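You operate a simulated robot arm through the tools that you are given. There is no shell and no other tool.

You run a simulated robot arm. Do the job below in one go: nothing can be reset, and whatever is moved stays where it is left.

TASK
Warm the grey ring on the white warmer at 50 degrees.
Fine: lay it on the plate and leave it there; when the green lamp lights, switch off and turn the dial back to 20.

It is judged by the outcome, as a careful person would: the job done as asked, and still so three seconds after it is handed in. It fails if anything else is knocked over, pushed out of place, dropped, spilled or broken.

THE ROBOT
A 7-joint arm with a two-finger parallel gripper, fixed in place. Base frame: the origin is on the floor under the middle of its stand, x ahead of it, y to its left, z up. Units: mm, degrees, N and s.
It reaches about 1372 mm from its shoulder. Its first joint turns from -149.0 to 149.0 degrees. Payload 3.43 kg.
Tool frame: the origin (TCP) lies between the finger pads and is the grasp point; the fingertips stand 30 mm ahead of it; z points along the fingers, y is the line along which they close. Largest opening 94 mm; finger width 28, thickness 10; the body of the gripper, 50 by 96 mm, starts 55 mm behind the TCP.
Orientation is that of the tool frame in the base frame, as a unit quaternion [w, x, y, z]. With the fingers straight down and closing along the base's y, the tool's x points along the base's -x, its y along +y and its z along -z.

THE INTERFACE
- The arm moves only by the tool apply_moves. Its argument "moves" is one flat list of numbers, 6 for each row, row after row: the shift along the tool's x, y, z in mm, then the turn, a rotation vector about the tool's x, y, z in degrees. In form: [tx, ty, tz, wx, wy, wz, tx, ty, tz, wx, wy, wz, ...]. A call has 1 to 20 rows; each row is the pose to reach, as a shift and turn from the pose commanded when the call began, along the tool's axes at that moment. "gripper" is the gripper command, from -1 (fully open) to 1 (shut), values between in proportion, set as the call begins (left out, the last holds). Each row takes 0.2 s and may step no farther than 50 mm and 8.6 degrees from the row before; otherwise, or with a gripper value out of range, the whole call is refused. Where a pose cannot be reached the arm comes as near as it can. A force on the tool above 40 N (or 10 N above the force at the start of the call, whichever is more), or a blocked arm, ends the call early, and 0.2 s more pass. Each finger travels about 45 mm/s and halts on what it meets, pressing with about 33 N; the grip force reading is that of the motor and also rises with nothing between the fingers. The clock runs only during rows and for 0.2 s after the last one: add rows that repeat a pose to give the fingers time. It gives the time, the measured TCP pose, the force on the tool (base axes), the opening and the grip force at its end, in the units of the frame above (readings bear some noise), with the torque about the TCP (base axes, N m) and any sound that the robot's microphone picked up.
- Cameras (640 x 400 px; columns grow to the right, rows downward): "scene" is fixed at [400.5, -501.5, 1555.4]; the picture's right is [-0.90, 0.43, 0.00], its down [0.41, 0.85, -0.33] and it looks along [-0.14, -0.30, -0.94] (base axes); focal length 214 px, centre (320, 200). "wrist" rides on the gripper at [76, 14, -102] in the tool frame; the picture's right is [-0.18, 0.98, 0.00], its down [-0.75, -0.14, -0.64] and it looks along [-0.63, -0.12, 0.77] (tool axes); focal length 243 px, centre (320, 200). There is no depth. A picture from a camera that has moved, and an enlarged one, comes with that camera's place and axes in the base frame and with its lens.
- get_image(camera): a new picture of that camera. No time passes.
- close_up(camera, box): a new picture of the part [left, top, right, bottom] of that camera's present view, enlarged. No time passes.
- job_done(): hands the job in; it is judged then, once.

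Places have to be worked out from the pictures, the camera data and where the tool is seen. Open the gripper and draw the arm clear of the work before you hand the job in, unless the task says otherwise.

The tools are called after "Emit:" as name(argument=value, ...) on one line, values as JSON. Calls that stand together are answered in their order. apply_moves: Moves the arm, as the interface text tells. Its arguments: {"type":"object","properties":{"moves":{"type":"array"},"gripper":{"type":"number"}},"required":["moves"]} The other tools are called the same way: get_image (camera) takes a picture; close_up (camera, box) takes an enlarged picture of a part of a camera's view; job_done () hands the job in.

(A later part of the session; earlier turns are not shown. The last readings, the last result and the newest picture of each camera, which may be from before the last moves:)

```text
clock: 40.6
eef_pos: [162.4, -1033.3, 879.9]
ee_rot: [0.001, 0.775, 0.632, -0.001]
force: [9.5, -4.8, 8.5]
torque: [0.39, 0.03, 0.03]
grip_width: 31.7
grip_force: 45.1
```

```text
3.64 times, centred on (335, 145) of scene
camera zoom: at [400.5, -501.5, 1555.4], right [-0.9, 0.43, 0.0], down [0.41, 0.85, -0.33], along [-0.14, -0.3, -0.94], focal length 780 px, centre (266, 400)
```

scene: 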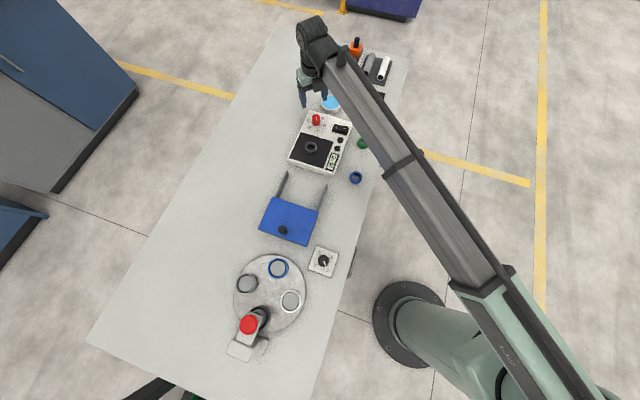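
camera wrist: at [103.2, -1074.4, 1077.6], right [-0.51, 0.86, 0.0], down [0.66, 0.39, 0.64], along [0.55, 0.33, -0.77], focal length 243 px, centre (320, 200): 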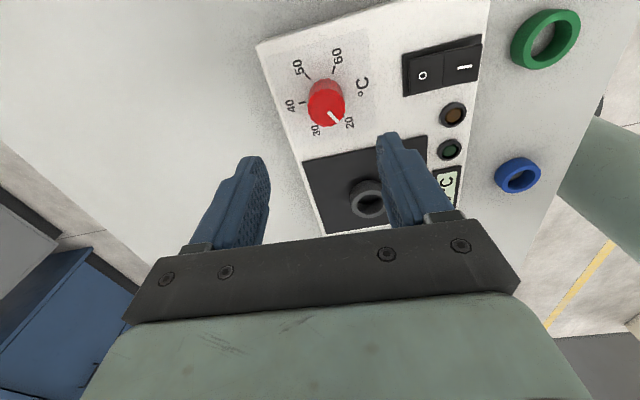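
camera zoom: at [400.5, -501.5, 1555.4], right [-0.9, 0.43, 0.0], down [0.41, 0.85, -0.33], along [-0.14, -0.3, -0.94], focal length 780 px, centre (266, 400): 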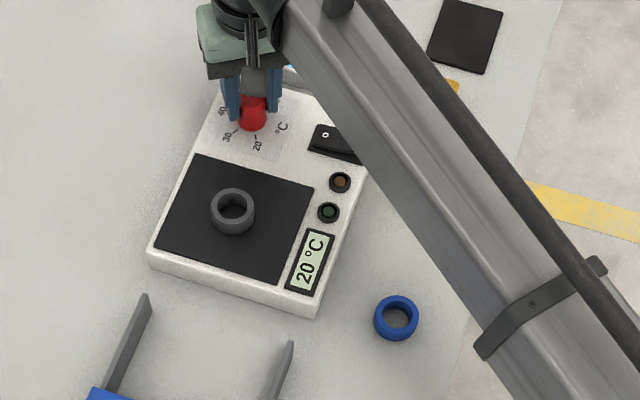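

Still clean (143° total). I do the last 37°.

Emit:
apply_moves(moves=[0, 0, -0.3, 0, 0, 7.4, 0, 0, -0.3, 0, 0, 14.8, 0, 0, -0.3, 0, 0, 22.2, 0, 0, -0.3, 0, 0, 29.6, 0, 0, -0.3, 0, 0, 37, 0, 0, -0.3, 0, 0, 37])

Emit:
close_up(camera="wrist", box=[220, 70, 420, 230])

Emit:
close_up(camera="scene", box=[290, 95, 350, 145])

```text
clock: 42.0
eef_pos: [161.7, -1033.2, 880.7]
ee_rot: [0.0, 0.936, 0.353, 0.0]
force: [9.1, -1.6, -2.5]
torque: [-1.2, 0.2, 0.0]
grip_width: 31.9
grip_force: 45.0
```

```text
2.50 times, centred on (320, 150) of wrist
camera zoom: at [229.1, -992.7, 983.8], right [0.51, -0.86, 0.0], down [-0.66, -0.39, 0.64], along [-0.55, -0.33, -0.77], focal length 606 px, centre (320, 325)
```

zoom: 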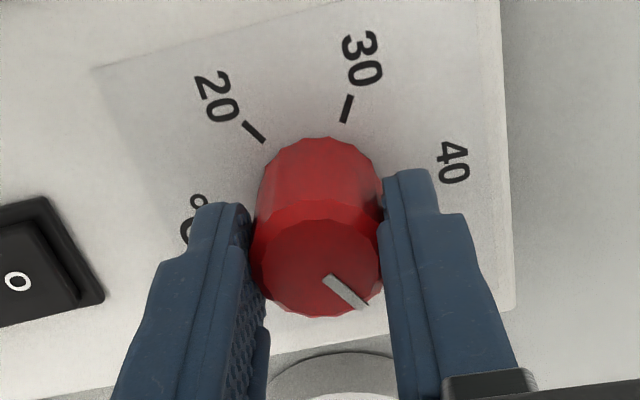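

```text
8.00 times, centred on (320, 120) of scene
camera zoom: at [400.5, -501.5, 1555.4], right [-0.9, 0.43, 0.0], down [0.41, 0.85, -0.33], along [-0.14, -0.3, -0.94], focal length 1716 px, centre (320, 840)
```

zoom: 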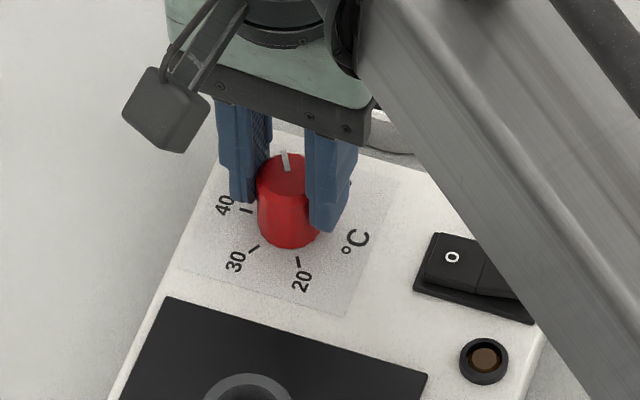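

The 20 and 30 ticks now appear exactly where 50 and 60 were before, so the dial has turned exactly 180° to 50. I open the fingers and then rise straight up.

Emit:
apply_moves(moves=[0, 0, 0, 0, 0, 0, 0, 0, 0, 0, 0, 0, 0, 0, 0, 0, 0, 0, 0, 0, 0, 0, 0, 0], gripper=-0.45)

Emit:
apply_moves(moves=[0, 0, -15, 0, 0, 0, 0, 0, -40, 0, 0, 0, 0, 0, -70, 0, 0, 0, 0, 0, -95, 0, 0, 0, 0, 0, -95, 0, 0, 0])

Emit:
get_image(camera="wrist")

Emit:
close_up(camera="wrist", box=[250, 30, 390, 150])

Emit:
close_up(camera="scene", box=[270, 90, 400, 200])

```text
clock: 43.0
eef_pos: [161.8, -1032.2, 881.9]
ee_rot: [0.0, 0.935, 0.354, 0.0]
force: [-0.3, -0.6, -0.1]
torque: [0.01, 0.03, 0.02]
grip_width: 68.1
grip_force: 0.0
```

```text
clock: 44.2
eef_pos: [162.4, -1031.8, 977.4]
ee_rot: [-0.001, 0.935, 0.354, 0.0]
force: [-0.2, 0.3, 0.3]
torque: [0.03, 0.0, 0.05]
grip_width: 68.3
grip_force: 0.0
```

```text
taken
camera wrist: at [229.1, -993.0, 1080.0], right [0.51, -0.86, 0.0], down [-0.66, -0.39, 0.64], along [-0.55, -0.33, -0.77], focal length 243 px, centre (320, 200)
```

wrist: 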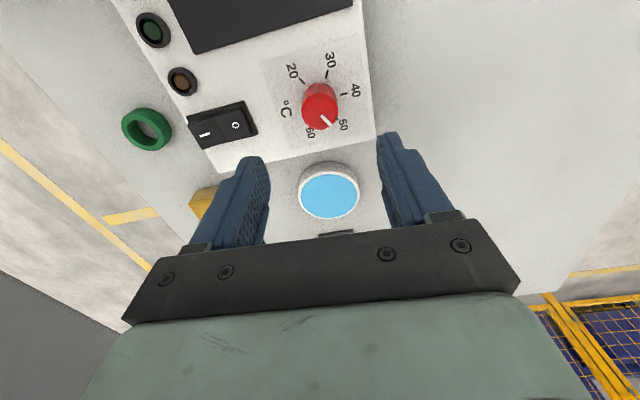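

```text
3.33 times, centred on (320, 90) of wrist
camera zoom: at [229.1, -993.0, 1080.0], right [0.51, -0.86, 0.0], down [-0.66, -0.39, 0.64], along [-0.55, -0.33, -0.77], focal length 809 px, centre (320, 567)
```

zoom: 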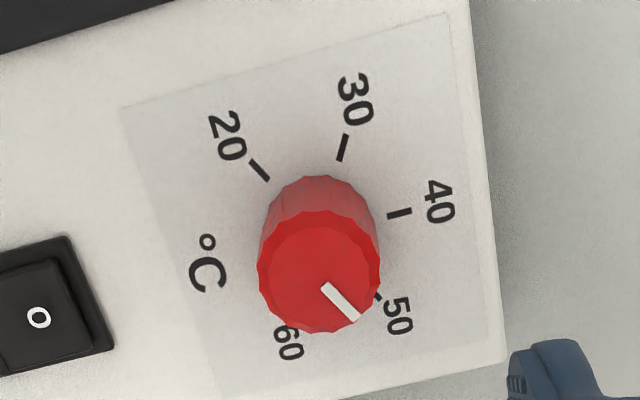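

```text
3.64 times, centred on (335, 145) of scene
camera zoom: at [400.5, -501.5, 1555.4], right [-0.9, 0.43, 0.0], down [0.41, 0.85, -0.33], along [-0.14, -0.3, -0.94], focal length 780 px, centre (266, 400)
```

zoom: 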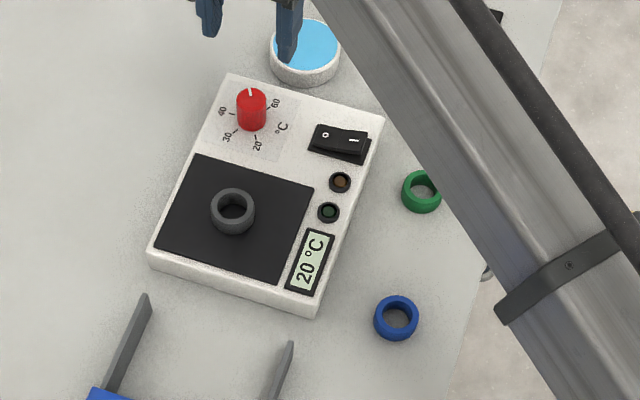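

The dial's line now points to 50, and the ring and warmer are in place. Next is the rocker: its I half is at about (79, -952). I close the fingers to use the tips as a pusher and move above it at the same height, aligned with the rocker.

Emit:
apply_moves(moves=[-2.4, -29, 0, 0, 0, -1, -4.8, -58, 0, 0, 0, -2, -7.2, -86, 0, 0, 0, -3, -9.6, -115, 0, 0, 0, -3.5, -9.6, -115, 0, 0, 0, -3.5, -9.6, -115, 0, 0, 0, -3.5], gripper=1)

Emit:
get_image(camera="wrist")

Emit:
close_up(camera="wrist", box=[250, 30, 390, 170])

```text
clock: 45.6
eef_pos: [79.6, -954.0, 976.5]
ee_rot: [0.0, 0.924, 0.382, 0.0]
force: [-0.4, -0.5, -0.3]
torque: [-0.01, 0.01, -0.03]
grip_width: 0.0
grip_force: 33.4
```

```text
taken
camera wrist: at [143.6, -909.9, 1079.9], right [0.56, -0.83, 0.0], down [-0.63, -0.43, 0.64], along [-0.53, -0.36, -0.77], focal length 243 px, centre (320, 200)
```

wrist: 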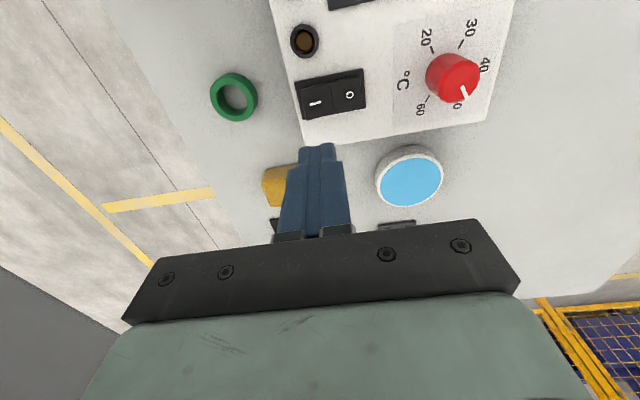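

```text
2.86 times, centred on (320, 100) of wrist
camera zoom: at [143.6, -909.9, 1079.9], right [0.56, -0.83, 0.0], down [-0.63, -0.43, 0.64], along [-0.53, -0.36, -0.77], focal length 693 px, centre (320, 486)
```

zoom: 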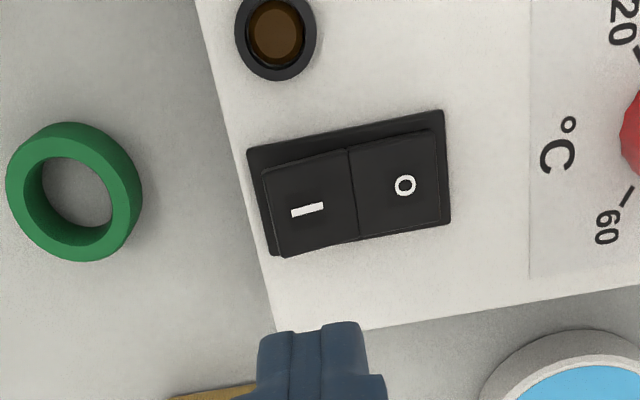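

The I label is 3.6 mm along tool x and -3.6 mm along tool y from the tool axis, and the rocker lies along tool y. I shift over the outer part of the I half and descend to fingertips at about z 869.

Emit:
apply_moves(moves=[4.3, -5.2, 25, 0, 0, 0, 4.3, -5.2, 55, 0, 0, 0, 4.3, -5.2, 77, 0, 0, 0, 4.3, -5.2, 77, 0, 0, 0])

Emit:
close_up(camera="wrist", box=[240, 70, 420, 220])

Emit:
close_up(camera="scene", box=[310, 105, 370, 155])

```text
clock: 46.6
eef_pos: [78.9, -947.1, 900.7]
ee_rot: [-0.001, 0.924, 0.383, 0.0]
force: [-0.9, 0.0, 0.0]
torque: [0.02, -0.01, 0.0]
grip_width: 0.0
grip_force: 33.2
```

```text
2.67 times, centred on (330, 145) of wrist
camera zoom: at [143.2, -902.6, 1003.6], right [0.56, -0.83, 0.0], down [-0.63, -0.43, 0.64], along [-0.53, -0.36, -0.77], focal length 647 px, centre (293, 347)
```

zoom: 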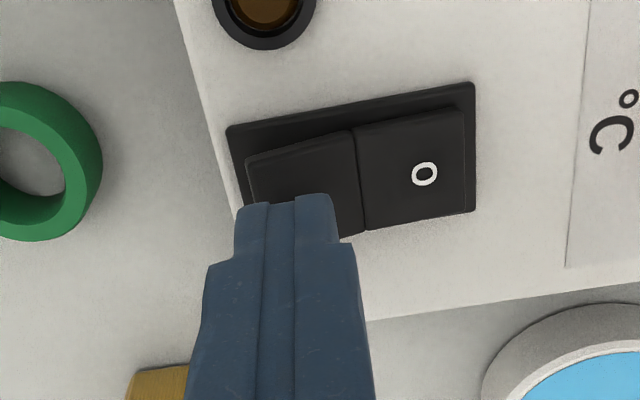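

```text
8.00 times, centred on (340, 130) of scene
camera zoom: at [400.5, -501.5, 1555.4], right [-0.9, 0.43, 0.0], down [0.41, 0.85, -0.33], along [-0.14, -0.3, -0.94], focal length 1716 px, centre (160, 760)
```

zoom: 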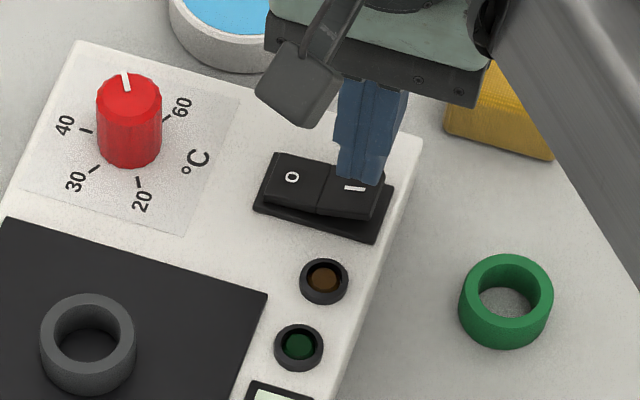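

The fingertips are over the outer part of the I half. I lower 12 mm, then press in small steps watching the force and the sound.

Emit:
apply_moves(moves=[0, 0, 6, 0, 0, 0, 0, 0, 12, 0, 0, 0, 0, 0, 12, 0, 0, 0])

Emit:
close_up(camera="wrist", box=[240, 70, 420, 220])

```text
clock: 47.4
eef_pos: [78.7, -945.1, 888.1]
ee_rot: [0.001, 0.924, 0.382, 0.0]
force: [0.8, -0.4, -0.3]
torque: [0.0, 0.03, 0.02]
grip_width: 0.0
grip_force: 33.5
```

```text
2.67 times, centred on (330, 145) of wrist
camera zoom: at [143.2, -901.1, 991.0], right [0.56, -0.83, 0.0], down [-0.63, -0.43, 0.64], along [-0.53, -0.36, -0.77], focal length 647 px, centre (293, 347)
```

zoom: 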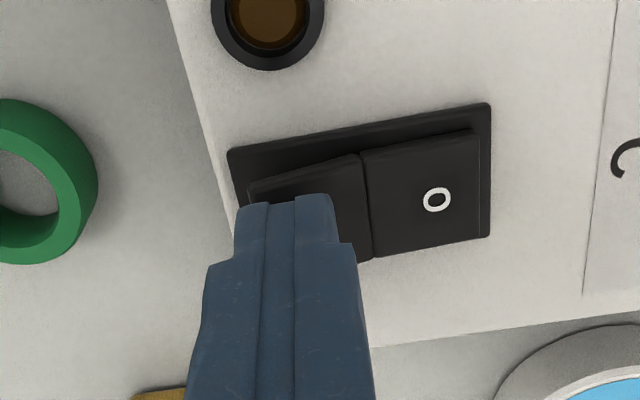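

Emit:
apply_moves(moves=[0, 0, 1.5, 0, 0, 0, 0, 0, 3, 0, 0, 0, 0, 0, 4, 0, 0, 0, 0, 0, 4, 0, 0, 0])

```text
clock: 48.4
eef_pos: [79.2, -945.9, 884.2]
ee_rot: [0.0, 0.923, 0.384, 0.0]
force: [-0.2, 0.0, -0.1]
torque: [-0.01, 0.02, 0.01]
grip_width: 0.1
grip_force: 32.5
```

No contact yet with the fingertips at about z 854. I go on down in 1 mm steps.

Emit:
apply_moves(moves=[0, 0, 1, 0, 0, 0, 0, 0, 2, 0, 0, 0, 0, 0, 3, 0, 0, 0, 0, 0, 3, 0, 0, 0])

Emit:
close_up(camera="wrist", box=[240, 70, 420, 220])

```text
clock: 49.4
eef_pos: [79.1, -945.7, 880.1]
ee_rot: [0.0, 0.924, 0.383, 0.0]
force: [-0.3, -0.3, 1.2]
torque: [-0.01, 0.01, 0.0]
grip_width: 0.0
grip_force: 32.7
```

```text
2.67 times, centred on (330, 145) of wrist
camera zoom: at [142.4, -902.0, 983.7], right [0.56, -0.83, 0.0], down [-0.63, -0.43, 0.64], along [-0.53, -0.36, -0.77], focal length 647 px, centre (293, 347)
```

zoom: 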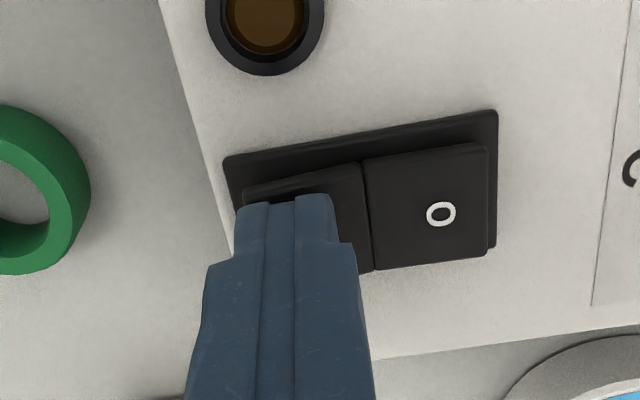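

The O half begins to rise, so the I half is being pressed. I continue in 1 mm steps.

Emit:
apply_moves(moves=[0, 0, 1, 0, 0, 0, 0, 0, 2, 0, 0, 0, 0, 0, 2, 0, 0, 0])

Emit:
close_up(camera="wrist", box=[240, 70, 420, 220])

Emit:
close_up(camera="scene", box=[310, 105, 370, 175])

```text
clock: 50.2
eef_pos: [78.4, -944.5, 878.9]
ee_rot: [0.0, 0.924, 0.382, 0.0]
force: [0.4, -0.8, 0.4]
torque: [0.01, 0.02, -0.01]
grip_width: 0.2
grip_force: 33.3
```

```text
2.67 times, centred on (330, 145) of wrist
camera zoom: at [142.3, -901.8, 981.8], right [0.56, -0.83, 0.0], down [-0.63, -0.43, 0.64], along [-0.53, -0.36, -0.77], focal length 647 px, centre (293, 347)
```

zoom: 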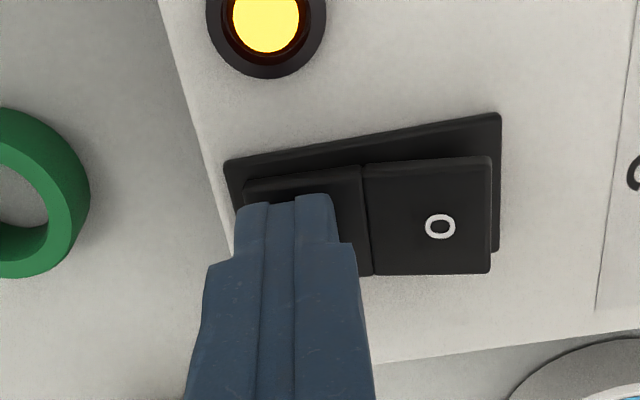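

```text
5.71 times, centred on (340, 140) of scene
camera zoom: at [400.5, -501.5, 1555.4], right [-0.9, 0.43, 0.0], down [0.41, 0.85, -0.33], along [-0.14, -0.3, -0.94], focal length 1226 px, centre (206, 543)
```

zoom: 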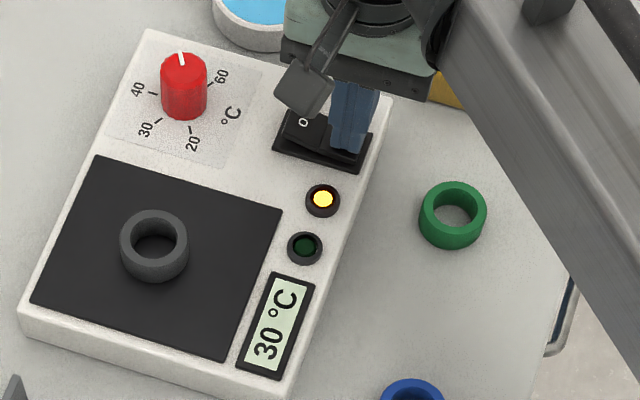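

The switch clicked over: the amber lamp is lit and the display already reads 30 °C. I lift off and move above the O half so I can switch off promptly.

Emit:
apply_moves(moves=[0, 0, -8, 0, 0, 0, 0, 0, -16, 0, 0, 0, 0, 17, -16, 0, 0, 0, 0, 34, -16, 0, 0, 0])

Emit:
close_up(camera="scene", box=[310, 105, 370, 175])

Emit:
close_up(camera="wrist", box=[220, 30, 420, 220])

```text
clock: 51.2
eef_pos: [102.1, -968.8, 891.9]
ee_rot: [0.0, 0.924, 0.383, 0.0]
force: [-0.3, 0.2, 0.2]
torque: [-0.01, 0.03, -0.03]
grip_width: 0.2
grip_force: 33.2
```

```text
5.71 times, centred on (340, 140) of scene
camera zoom: at [400.5, -501.5, 1555.4], right [-0.9, 0.43, 0.0], down [0.41, 0.85, -0.33], along [-0.14, -0.3, -0.94], focal length 1226 px, centre (206, 543)
```

zoom: 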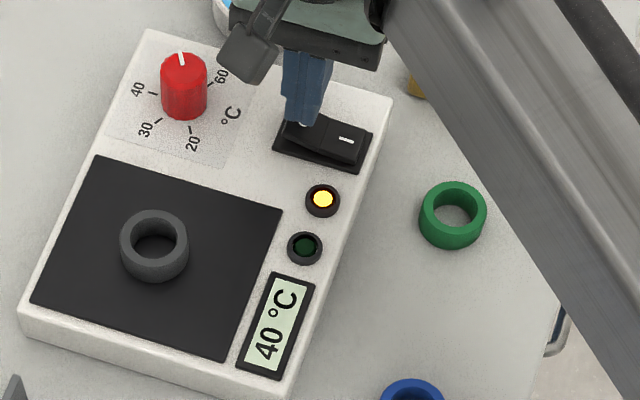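

```text
2.11 times, centred on (320, 125) of wrist
camera zoom: at [166.4, -925.4, 996.3], right [0.56, -0.83, 0.0], down [-0.63, -0.43, 0.64], along [-0.53, -0.36, -0.77], focal length 511 px, centre (320, 358)
```

zoom: 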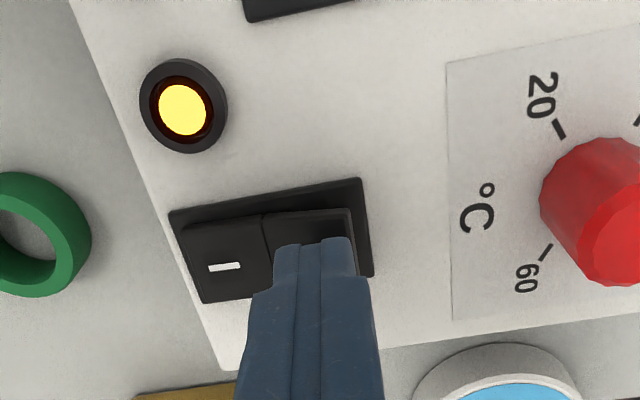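

It reads 40 °C and is rising, and the green lamp is still dark. The rocker stays at I and the fingertips are above the O half. I wait in short steps.

Emit:
apply_moves(moves=[0, 0, 0, 0, 0, 0, 0, 0, 0, 0, 0, 0, 0, 0, 0, 0, 0, 0])

Emit:
close_up(camera="scene", box=[310, 105, 370, 175])

```text
clock: 52.0
eef_pos: [102.1, -970.2, 892.7]
ee_rot: [0.0, 0.924, 0.383, -0.001]
force: [-0.7, -0.1, -0.3]
torque: [0.0, 0.03, 0.02]
grip_width: 0.0
grip_force: 32.8
```

```text
5.71 times, centred on (340, 140) of scene
camera zoom: at [400.5, -501.5, 1555.4], right [-0.9, 0.43, 0.0], down [0.41, 0.85, -0.33], along [-0.14, -0.3, -0.94], focal length 1226 px, centre (206, 543)
```

zoom: 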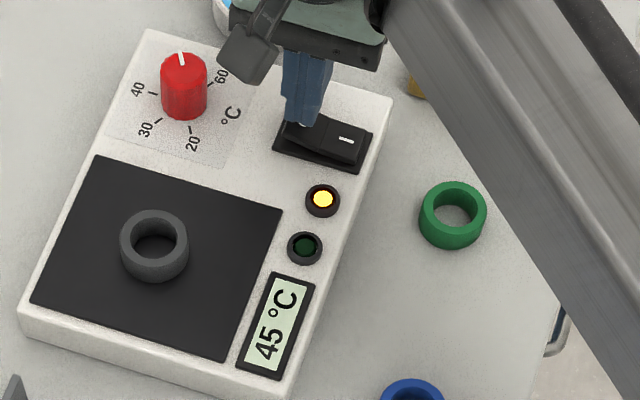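

It reads 45 °C and the green lamp is still dark. I keep waiting.

Emit:
apply_moves(moves=[0, 0, 0, 0, 0, 0, 0, 0, 0, 0, 0, 0, 0, 0, 0, 0, 0, 0])

Emit:
close_up(camera="scene", box=[310, 105, 370, 175])

```text
clock: 52.8
eef_pos: [102.7, -969.2, 893.1]
ee_rot: [0.0, 0.924, 0.383, -0.001]
force: [0.0, 0.7, -0.7]
torque: [-0.04, 0.03, -0.01]
grip_width: 0.2
grip_force: 32.7
```

```text
5.71 times, centred on (340, 140) of scene
camera zoom: at [400.5, -501.5, 1555.4], right [-0.9, 0.43, 0.0], down [0.41, 0.85, -0.33], along [-0.14, -0.3, -0.94], focal length 1226 px, centre (206, 543)
```

zoom: 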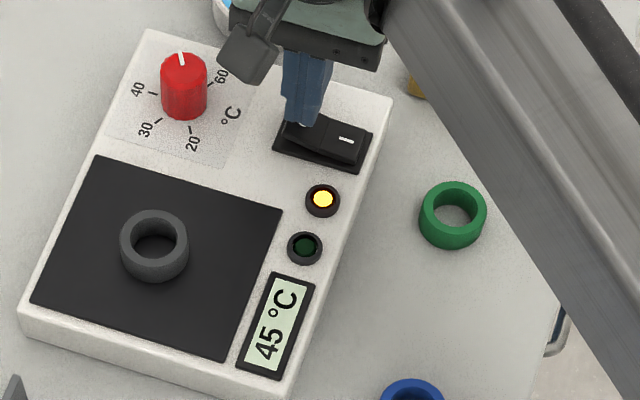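

Still 45 °C with the green lamp dark. I wait a further second.

Emit:
apply_moves(moves=[0, 0, 0, 0, 0, 0, 0, 0, 0, 0, 0, 0, 0, 0, 0, 0, 0, 0, 0, 0, 0, 0, 0, 0])

Emit:
close_up(camera="scene", box=[310, 105, 370, 175])

```text
clock: 53.8
eef_pos: [103.6, -968.3, 892.8]
ee_rot: [0.001, 0.924, 0.383, 0.0]
force: [0.1, 0.0, -1.4]
torque: [0.01, -0.02, 0.0]
grip_width: 0.5
grip_force: 32.9
```

```text
5.71 times, centred on (340, 140) of scene
camera zoom: at [400.5, -501.5, 1555.4], right [-0.9, 0.43, 0.0], down [0.41, 0.85, -0.33], along [-0.14, -0.3, -0.94], focal length 1226 px, centre (206, 543)
```

zoom: 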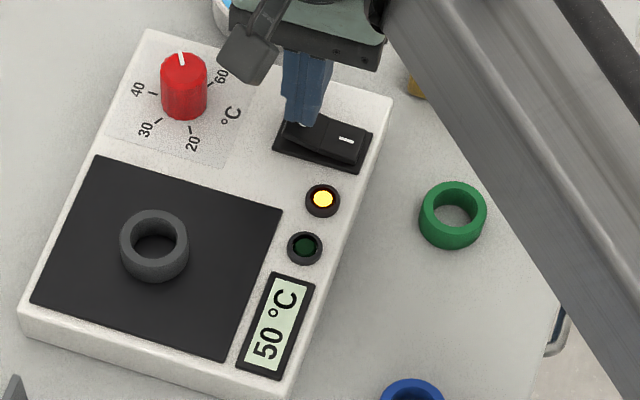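

It reads 50 °C but the green lamp is not lit yet. I keep polling.

Emit:
apply_moves(moves=[0, 0, 0, 0, 0, 0, 0, 0, 0, 0, 0, 0, 0, 0, 0, 0, 0, 0, 0, 0, 0, 0, 0, 0])

Emit:
close_up(camera="scene", box=[310, 105, 370, 175])

```text
clock: 54.8
eef_pos: [102.1, -969.5, 893.6]
ee_rot: [-0.001, 0.924, 0.382, 0.0]
force: [-0.1, -0.9, -0.7]
torque: [-0.02, -0.03, -0.01]
grip_width: 0.0
grip_force: 32.8
```

```text
5.71 times, centred on (340, 140) of scene
camera zoom: at [400.5, -501.5, 1555.4], right [-0.9, 0.43, 0.0], down [0.41, 0.85, -0.33], along [-0.14, -0.3, -0.94], focal length 1226 px, centre (206, 543)
```

zoom: 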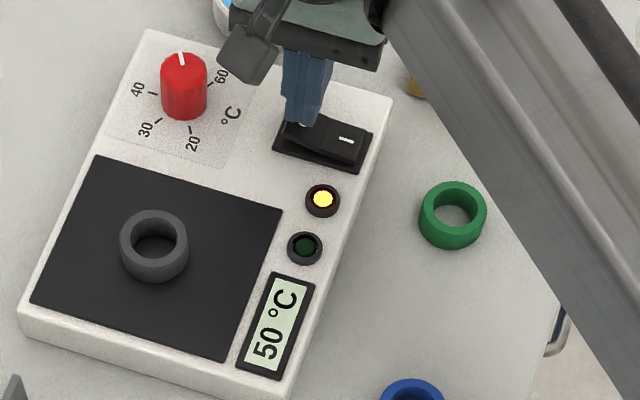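

Still amber only, at 50 °C. I wait on.

Emit:
apply_moves(moves=[0, 0, 0, 0, 0, 0, 0, 0, 0, 0, 0, 0, 0, 0, 0, 0, 0, 0, 0, 0, 0, 0, 0, 0, 0, 0, 0, 0, 0, 0])

Emit:
close_up(camera="scene", box=[310, 105, 370, 175])

```text
clock: 56.0
eef_pos: [103.0, -969.1, 891.9]
ee_rot: [0.0, 0.924, 0.382, 0.0]
force: [0.3, 0.2, -0.2]
torque: [0.01, 0.0, 0.0]
grip_width: 0.0
grip_force: 33.2
```

```text
5.71 times, centred on (340, 140) of scene
camera zoom: at [400.5, -501.5, 1555.4], right [-0.9, 0.43, 0.0], down [0.41, 0.85, -0.33], along [-0.14, -0.3, -0.94], focal length 1226 px, centre (206, 543)
```

zoom: 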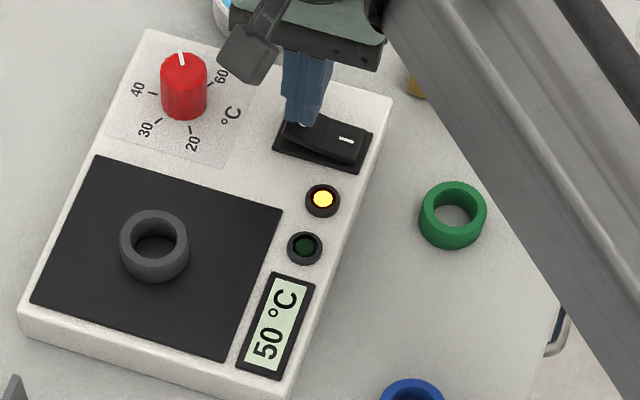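

The display holds at 50 °C and the green lamp presumably waits for the ring to warm through. I keep polling.

Emit:
apply_moves(moves=[0, 0, 0, 0, 0, 0, 0, 0, 0, 0, 0, 0, 0, 0, 0, 0, 0, 0, 0, 0, 0, 0, 0, 0, 0, 0, 0, 0, 0, 0, 0, 0, 0, 0, 0, 0, 0, 0, 0, 0, 0, 0])

Emit:
close_up(camera="scene", box=[310, 105, 370, 175])

```text
clock: 57.6
eef_pos: [101.7, -968.6, 894.1]
ee_rot: [0.0, 0.924, 0.383, 0.0]
force: [0.4, -0.6, 0.2]
torque: [-0.01, 0.0, -0.01]
grip_width: 0.0
grip_force: 32.7
```

```text
5.71 times, centred on (340, 140) of scene
camera zoom: at [400.5, -501.5, 1555.4], right [-0.9, 0.43, 0.0], down [0.41, 0.85, -0.33], along [-0.14, -0.3, -0.94], focal length 1226 px, centre (206, 543)
```

zoom: 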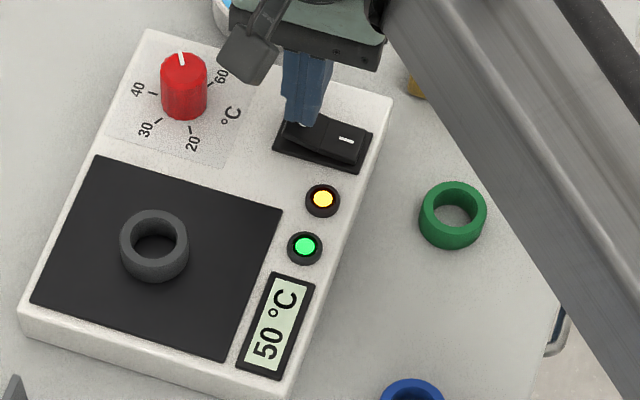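

The green lamp is lit. I press the O half down now, in small steps as for the I half.

Emit:
apply_moves(moves=[0, 0, 5, 0, 0, 0, 0, 0, 9, 0, 0, 0, 0, 0, 11, 0, 0, 0, 0, 0, 12.5, 0, 0, 0, 0, 0, 14, 0, 0, 0, 0, 0, 14, 0, 0, 0])

Emit:
close_up(camera="scene", box=[310, 105, 370, 175])

Emit:
close_up(camera="wrist", box=[220, 30, 420, 220])

```text
clock: 59.0
eef_pos: [102.8, -970.5, 881.5]
ee_rot: [-0.001, 0.924, 0.382, -0.001]
force: [0.4, 1.8, 0.3]
torque: [0.05, -0.03, 0.02]
grip_width: 0.3
grip_force: 33.4
```

```text
5.71 times, centred on (340, 140) of scene
camera zoom: at [400.5, -501.5, 1555.4], right [-0.9, 0.43, 0.0], down [0.41, 0.85, -0.33], along [-0.14, -0.3, -0.94], focal length 1226 px, centre (206, 543)
```

zoom: 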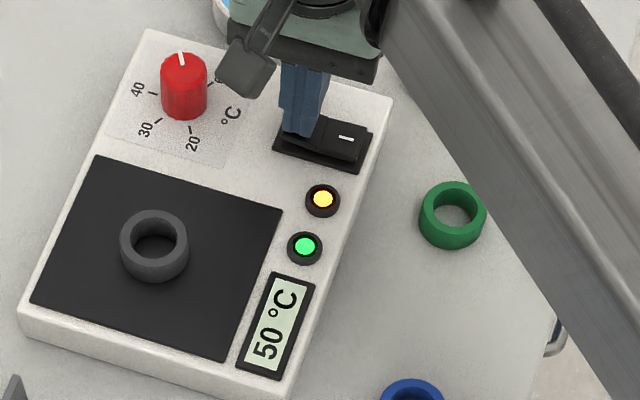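

```text
2.11 times, centred on (320, 125) of wrist
camera zoom: at [166.8, -926.5, 983.5], right [0.56, -0.83, 0.0], down [-0.63, -0.43, 0.64], along [-0.53, -0.36, -0.77], focal length 511 px, centre (320, 358)
```

zoom: 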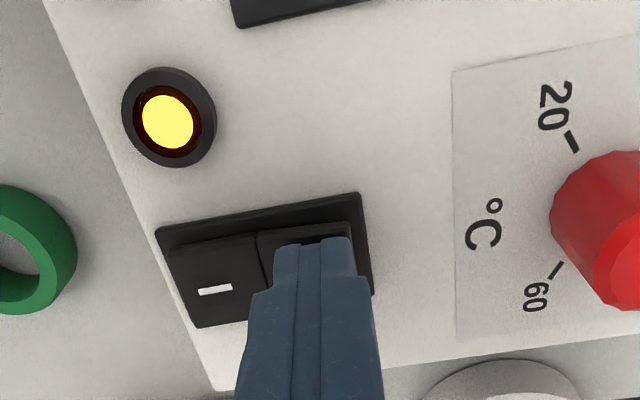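

The rocker is about level, not yet over. I press on in 1 mm steps.

Emit:
apply_moves(moves=[0, 0, 1, 0, 0, 0, 0, 0, 2, 0, 0, 0, 0, 0, 3, 0, 0, 0, 0, 0, 3, 0, 0, 0])

Emit:
close_up(camera="scene", box=[310, 105, 370, 175])

Emit:
close_up(camera="wrist", box=[220, 30, 420, 220])

```text
clock: 60.0
eef_pos: [103.1, -970.8, 877.9]
ee_rot: [0.001, 0.924, 0.382, -0.001]
force: [2.4, -4.1, 10.4]
torque: [-0.1, -0.06, 0.0]
grip_width: 0.0
grip_force: 33.3
```

```text
5.71 times, centred on (340, 140) of scene
camera zoom: at [400.5, -501.5, 1555.4], right [-0.9, 0.43, 0.0], down [0.41, 0.85, -0.33], along [-0.14, -0.3, -0.94], focal length 1226 px, centre (206, 543)
```

zoom: 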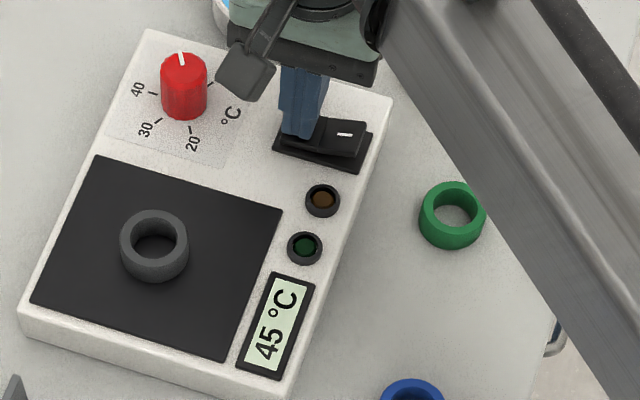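

```text
2.11 times, centred on (320, 125) of wrist
camera zoom: at [166.7, -926.6, 981.0], right [0.57, -0.82, 0.0], down [-0.63, -0.43, 0.64], along [-0.53, -0.36, -0.77], focal length 511 px, centre (320, 358)
```

zoom: 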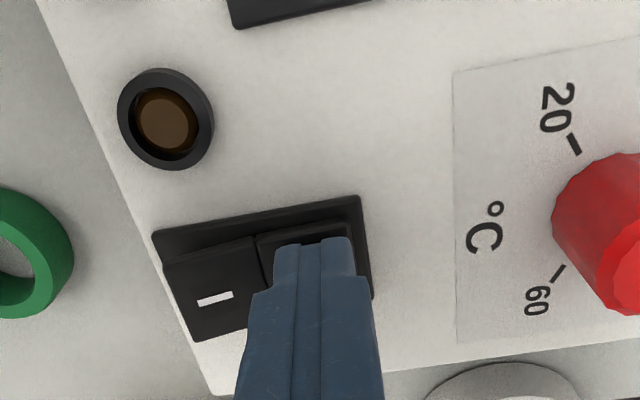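

The switch is off: both lamps are dark and the display is falling to 45 °C. I rise, open the fingers and go back above the dial, to the pose where I released it.

Emit:
apply_moves(moves=[0, 0, -15, 0, 0, 0, 0, 0, -45, 0, 0, 0, 0, 0, -75, 0, 0, 0, 0, 0, -99, 0, 0, 0, -0.6, 29, -99, 0, 0, 1.2, -1.2, 58, -99, 0, 0, 2.4, -1.74, 86.6, -99, 0, 0, 3.5, -1.74, 86.6, -99, 0, 0, 3.5])

Emit:
apply_moves(moves=[0, 0, 20, 0, 0, 0, 0, 0, 45, 0, 0, 0, 0, 0, 68, 0, 0, 0, 0, 0, 68, 0, 0, 0], gripper=-0.45)

Emit:
close_up(camera="wrist", box=[220, 70, 420, 230])

Emit:
close_up(camera="scene", box=[270, 90, 400, 200])

```text
clock: 61.8
eef_pos: [165.4, -1033.4, 975.3]
ee_rot: [0.0, 0.935, 0.354, 0.0]
force: [-0.3, 0.4, 0.0]
torque: [-0.04, 0.04, 0.01]
grip_width: 0.0
grip_force: 32.9
```

```text
clock: 62.8
eef_pos: [163.9, -1034.3, 908.0]
ee_rot: [0.0, 0.935, 0.354, 0.0]
force: [0.5, 0.1, 0.0]
torque: [-0.02, -0.02, -0.01]
grip_width: 68.1
grip_force: 0.1
```

```text
2.50 times, centred on (320, 150) of wrist
camera zoom: at [229.5, -993.5, 1011.8], right [0.51, -0.86, 0.0], down [-0.66, -0.39, 0.64], along [-0.55, -0.33, -0.77], focal length 606 px, centre (320, 325)
```

zoom: 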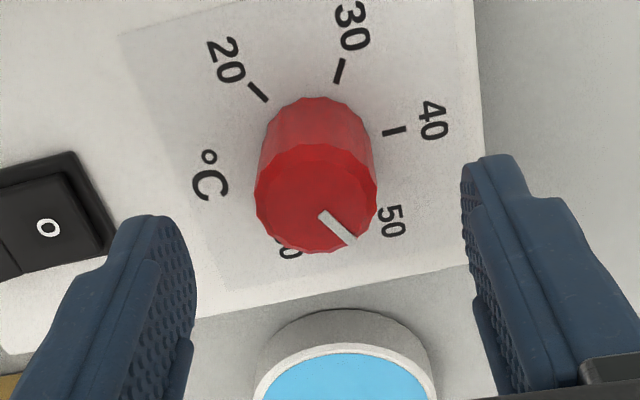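

```text
3.64 times, centred on (335, 145) of scene
camera zoom: at [400.5, -501.5, 1555.4], right [-0.9, 0.43, 0.0], down [0.41, 0.85, -0.33], along [-0.14, -0.3, -0.94], focal length 780 px, centre (266, 400)
```

zoom: 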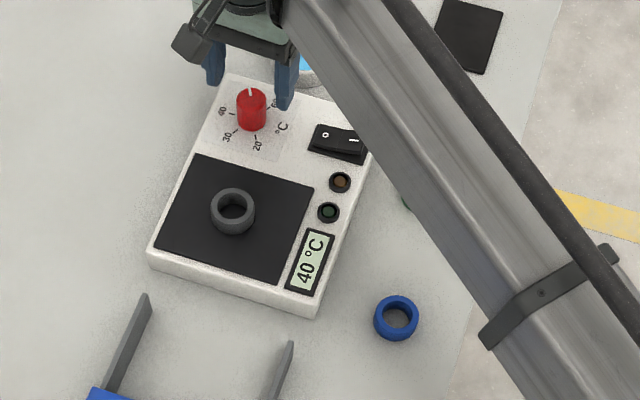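

The dial top is 0.4 and -1.1 mm off along tool x and y. I correct this and lower to the same grip height as before (TCP about 880).

Emit:
apply_moves(moves=[0.3, -1, 9, 0, 0, 0, 0.3, -1, 18, 0, 0, 0, 0.3, -1, 27, 0, 0, 0, 0.3, -1, 27, 0, 0, 0])

Emit:
close_up(camera="wrist", box=[220, 70, 420, 230])

```text
clock: 63.8
eef_pos: [162.2, -1031.7, 880.1]
ee_rot: [0.0, 0.935, 0.354, 0.0]
force: [1.0, 0.4, 0.2]
torque: [-0.01, 0.0, 0.01]
grip_width: 68.2
grip_force: 0.1
```

```text
2.50 times, centred on (320, 150) of wrist
camera zoom: at [228.6, -990.9, 983.9], right [0.51, -0.86, 0.0], down [-0.66, -0.39, 0.64], along [-0.55, -0.33, -0.77], focal length 606 px, centre (320, 325)
```

zoom: 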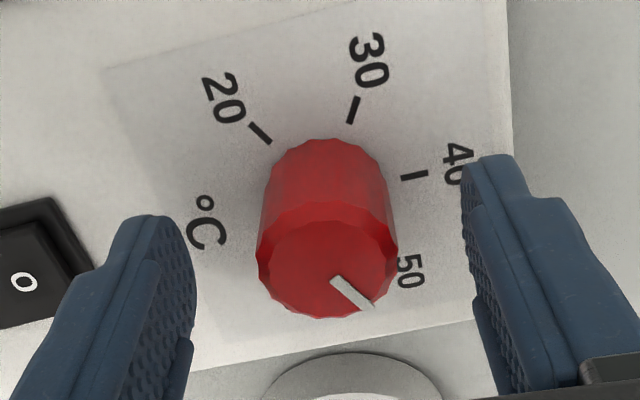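

At this height the dial centre reads about +1.5 mm along tool y, so I shift by 1.3 mm and check again.

Emit:
apply_moves(moves=[-0.4, 1.3, 0, 0, 0, 0, -0.4, 1.3, 0, 0, 0, 0, -0.4, 1.3, 0, 0, 0, 0])

Emit:
close_up(camera="wrist", box=[220, 70, 420, 230])

```text
clock: 64.6
eef_pos: [160.3, -1032.0, 881.0]
ee_rot: [0.0, 0.935, 0.354, 0.0]
force: [0.5, -0.4, 0.0]
torque: [0.0, 0.02, -0.01]
grip_width: 68.3
grip_force: 0.2
```

```text
2.50 times, centred on (320, 150) of wrist
camera zoom: at [228.5, -991.5, 984.0], right [0.51, -0.86, 0.0], down [-0.66, -0.39, 0.64], along [-0.55, -0.33, -0.77], focal length 606 px, centre (320, 325)
```

zoom: 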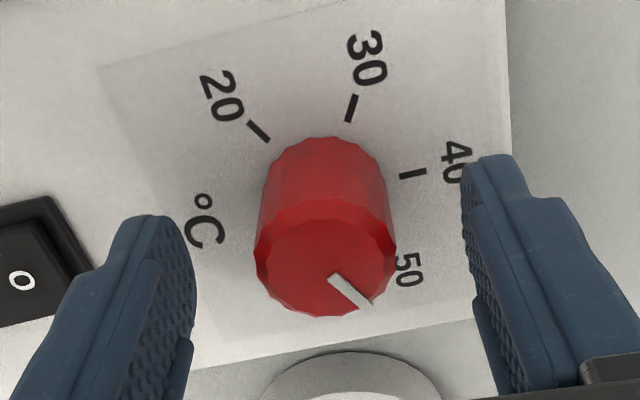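

Still about 1.2 mm off along tool y; one more small shift.

Emit:
apply_moves(moves=[0, 1.2, 0, 0, 0, 0, 0, 1.2, 0, 0, 0, 0, 0, 1.2, 0, 0, 0, 0])

Emit:
close_up(camera="wrist", box=[220, 70, 420, 230])

```text
clock: 65.4
eef_pos: [163.4, -1032.6, 880.3]
ee_rot: [0.0, 0.935, 0.355, -0.001]
force: [0.1, -1.4, 0.1]
torque: [0.02, 0.0, 0.01]
grip_width: 68.3
grip_force: 0.1
```

```text
2.50 times, centred on (320, 150) of wrist
camera zoom: at [229.5, -992.6, 984.2], right [0.51, -0.86, 0.0], down [-0.66, -0.39, 0.64], along [-0.55, -0.33, -0.77], focal length 606 px, centre (320, 325)
```

zoom: 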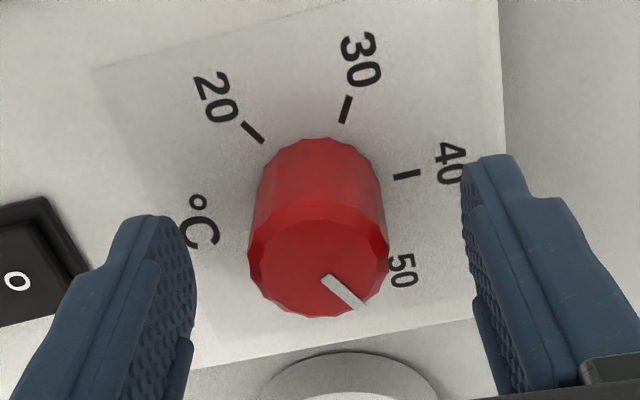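

The dial is now centred (318.5 against 318 when gripped before). I close the fingers.

Emit:
apply_moves(moves=[0, 0, 0, 0, 0, 0, 0, 0, 0, 0, 0, 0, 0, 0, 0, 0, 0, 0, 0, 0, 0, 0, 0, 0, 0, 0, 0, 0, 0, 0], gripper=1)

```text
clock: 66.6
eef_pos: [161.7, -1031.5, 880.6]
ee_rot: [0.0, 0.935, 0.354, 0.0]
force: [-1.3, 2.7, -0.4]
torque: [-0.31, -0.29, 0.02]
grip_width: 31.6
grip_force: 45.2
```

Gripped with only about 3 N of side force. I turn counter-clockwise (negative about tool z) by 42°.

Emit:
apply_moves(moves=[0, 0, 0, 0, 0, -8.4, 0, 0, 0, 0, 0, -16.8, 0, 0, 0, 0, 0, -25.2, 0, 0, 0, 0, 0, -33.6, 0, 0, 0, 0, 0, -42, 0, 0, 0, 0, 0, -42])

Emit:
close_up(camera="wrist", box=[220, 70, 420, 230])

```text
clock: 68.0
eef_pos: [163.1, -1032.6, 880.2]
ee_rot: [0.0, 0.746, 0.666, 0.0]
force: [-4.0, 11.6, -13.5]
torque: [-0.66, -0.34, -0.05]
grip_width: 31.7
grip_force: 45.5
```

```text
2.50 times, centred on (320, 150) of wrist
camera zoom: at [185.5, -958.3, 984.3], right [0.96, -0.29, 0.0], down [-0.22, -0.73, 0.64], along [-0.19, -0.61, -0.77], focal length 606 px, centre (320, 325)
```

zoom: 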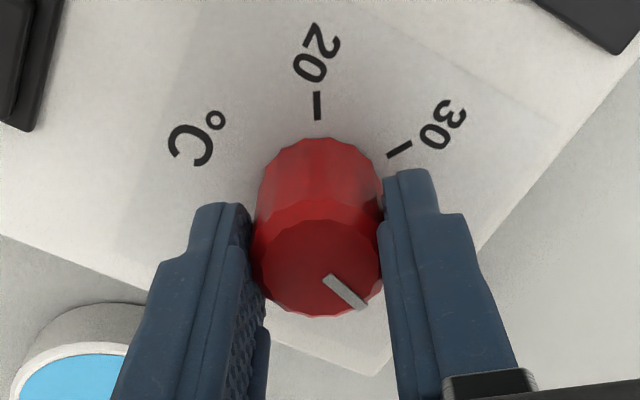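

The dial follows well. Side and vertical loads of about 12 N have built up, so I ease the command toward them while continuing another 42°.

Emit:
apply_moves(moves=[0.6, -0.3, 0.5, 0, 0, -8.4, 0.6, -0.3, 0.5, 0, 0, -16.8, 0.6, -0.3, 0.5, 0, 0, -25.2, 0.6, -0.3, 0.5, 0, 0, -33.6, 0.6, -0.3, 0.5, 0, 0, -42, 0.6, -0.3, 0.5, 0, 0, -42])

```text
clock: 69.4
eef_pos: [162.2, -1031.9, 881.5]
ee_rot: [0.0, 0.457, 0.89, 0.0]
force: [-4.1, 8.0, 0.0]
torque: [1.35, 0.53, 0.02]
grip_width: 31.6
grip_force: 45.0
```

Loads are down to about 9 N, with 84° turned. I continue another 42°.

Emit:
apply_moves(moves=[0.2, 0, 0, 0, 0, -8.4, 0.2, 0, 0, 0, 0, -16.8, 0.2, 0, 0, 0, 0, -25.2, 0.2, 0, 0, 0, 0, -33.6, 0.2, 0, 0, 0, 0, -42, 0.2, 0, 0, 0, 0, -42])

Emit:
close_up(camera="wrist", box=[220, 70, 420, 230])

Emit:
close_up(camera="scene", box=[270, 90, 400, 200])

```text
clock: 70.8
eef_pos: [161.9, -1032.1, 880.3]
ee_rot: [0.0, 0.109, 0.994, 0.0]
force: [-3.7, 9.3, -1.1]
torque: [0.64, -0.27, -0.03]
grip_width: 31.6
grip_force: 45.0
```

```text
2.50 times, centred on (320, 150) of wrist
camera zoom: at [91.5, -1001.9, 984.2], right [0.39, 0.92, 0.0], down [0.71, -0.3, 0.64], along [0.59, -0.25, -0.77], focal length 606 px, centre (320, 325)
```

zoom: 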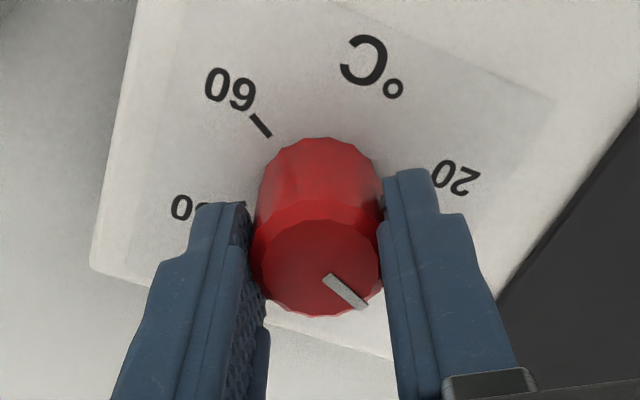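

```text
3.64 times, centred on (335, 145) of scene
camera zoom: at [400.5, -501.5, 1555.4], right [-0.9, 0.43, 0.0], down [0.41, 0.85, -0.33], along [-0.14, -0.3, -0.94], focal length 780 px, centre (266, 400)
```

zoom: 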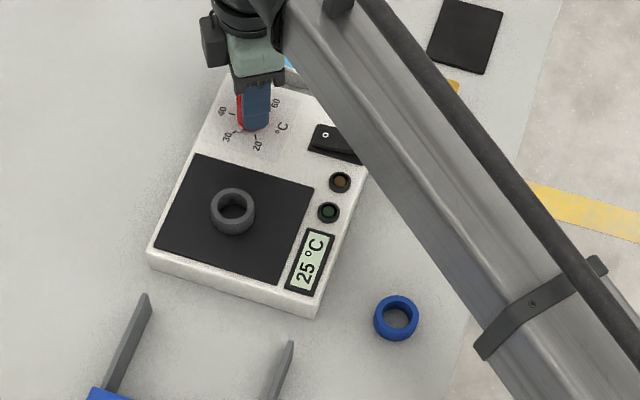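

126° turned and the display is down to 25 °C. I continue with 30°, easing the side load.

Emit:
apply_moves(moves=[0.3, 0.4, 0, 0, 0, -8, 0.3, 0.4, 0, 0, 0, -16, 0.3, 0.4, 0, 0, 0, -24, 0.3, 0.4, 0, 0, 0, -30, 0.3, 0.4, 0, 0, 0, -30])

```text
clock: 72.0
eef_pos: [163.1, -1033.3, 880.1]
ee_rot: [0.0, -0.152, 0.988, 0.0]
force: [-3.4, 5.9, -2.1]
torque: [0.63, -0.27, 0.06]
grip_width: 31.5
grip_force: 44.5
```

156° turned. The last 24° bring the dial back to 20, where it began.

Emit:
apply_moves(moves=[0, 0.2, 0, 0, 0, -8, 0, 0.2, 0, 0, 0, -16, 0, 0.2, 0, 0, 0, -20, 0, 0.2, 0, 0, 0, -24, 0, 0.2, 0, 0, 0, -24])

Emit:
close_up(camera="wrist", box=[220, 70, 420, 230])

Emit:
close_up(camera="scene", box=[290, 95, 350, 145])

```text
clock: 73.2
eef_pos: [162.6, -1031.9, 881.7]
ee_rot: [0.001, -0.354, 0.935, -0.001]
force: [2.3, -2.9, 6.9]
torque: [0.32, 0.16, -0.5]
grip_width: 31.8
grip_force: 44.9
```

```text
2.50 times, centred on (320, 150) of wrist
camera zoom: at [96.3, -1072.0, 984.2], right [-0.51, 0.86, 0.0], down [0.66, 0.39, 0.64], along [0.55, 0.33, -0.77], focal length 606 px, centre (320, 325)
```

zoom: 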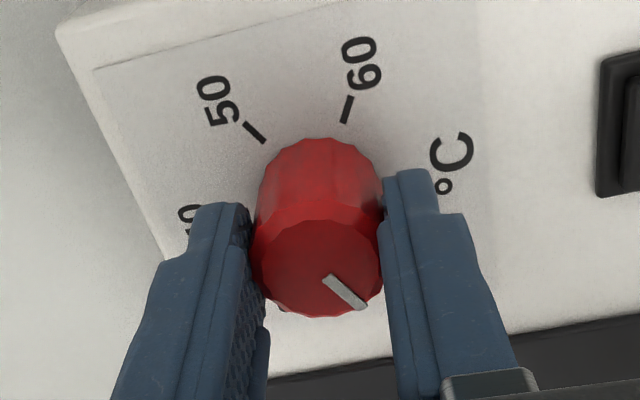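

```text
8.00 times, centred on (320, 120) of scene
camera zoom: at [400.5, -501.5, 1555.4], right [-0.9, 0.43, 0.0], down [0.41, 0.85, -0.33], along [-0.14, -0.3, -0.94], focal length 1716 px, centre (320, 840)
```

zoom: 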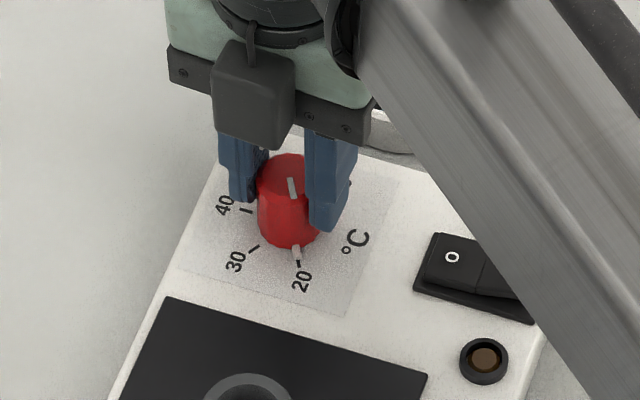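

The marker is at 20 again and the small torque suggests the dial's end stop. I open the fingers, rise straight up, and check everything.

Emit:
apply_moves(moves=[0, 0, 0, 0, 0, 0, 0, 0, 0, 0, 0, 0, 0, 0, 0, 0, 0, 0, 0, 0, 0, 0, 0, 0], gripper=-0.45)

Emit:
apply_moves(moves=[0, 0, -15, 0, 0, 0, 0, 0, -45, 0, 0, 0, 0, 0, -85, 0, 0, 0, 0, 0, -125, 0, 0, 0, 0, 0, -165, 0, 0, 0, 0, 0, -200, 0, 0, 0, 0, 0, -200, 0, 0, 0])

Emit:
get_image(camera="wrist")

Emit:
close_up(camera="scene", box=[270, 90, 400, 200])

Emit:
close_up(camera="scene", box=[305, 108, 345, 133])

```text
clock: 74.2
eef_pos: [163.4, -1032.4, 879.7]
ee_rot: [0.0, -0.354, 0.935, 0.0]
force: [0.0, 1.0, 0.2]
torque: [-0.01, 0.03, 0.01]
grip_width: 68.3
grip_force: 0.1
```

```text
clock: 75.8
eef_pos: [162.3, -1030.7, 1083.8]
ee_rot: [0.0, -0.354, 0.935, 0.0]
force: [0.0, 0.7, 0.1]
torque: [0.0, 0.02, 0.0]
grip_width: 68.3
grip_force: 0.0
```

```text
taken
camera wrist: at [96.3, -1070.6, 1186.2], right [-0.51, 0.86, 0.0], down [0.66, 0.39, 0.64], along [0.55, 0.33, -0.77], focal length 243 px, centre (320, 200)
```

wrist: 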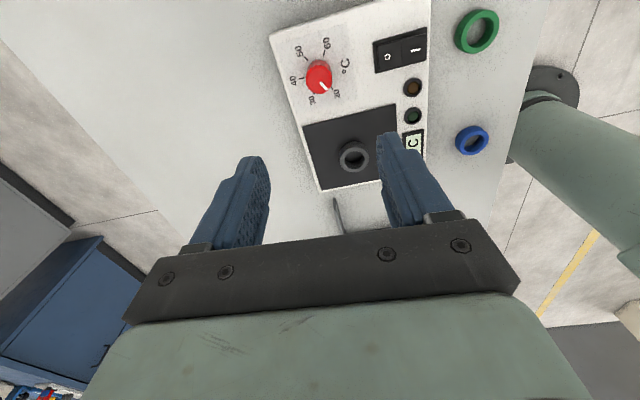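

```text
3.64 times, centred on (335, 145) of scene
camera zoom: at [400.5, -501.5, 1555.4], right [-0.9, 0.43, 0.0], down [0.41, 0.85, -0.33], along [-0.14, -0.3, -0.94], focal length 780 px, centre (266, 400)
```

zoom: 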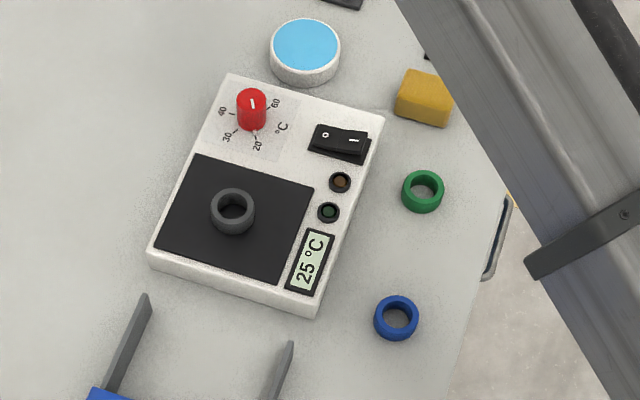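

```text
16.00 times, centred on (325, 120) of scene
camera zoom: at [400.5, -501.5, 1555.4], right [-0.9, 0.43, 0.0], down [0.41, 0.85, -0.33], along [-0.14, -0.3, -0.94], focal length 3432 px, centre (240, 1472)
```

zoom: 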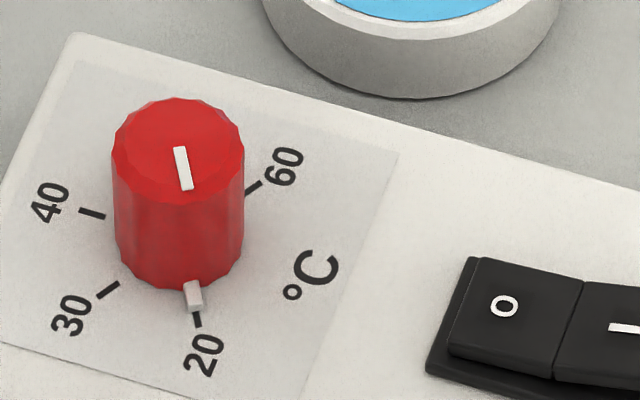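

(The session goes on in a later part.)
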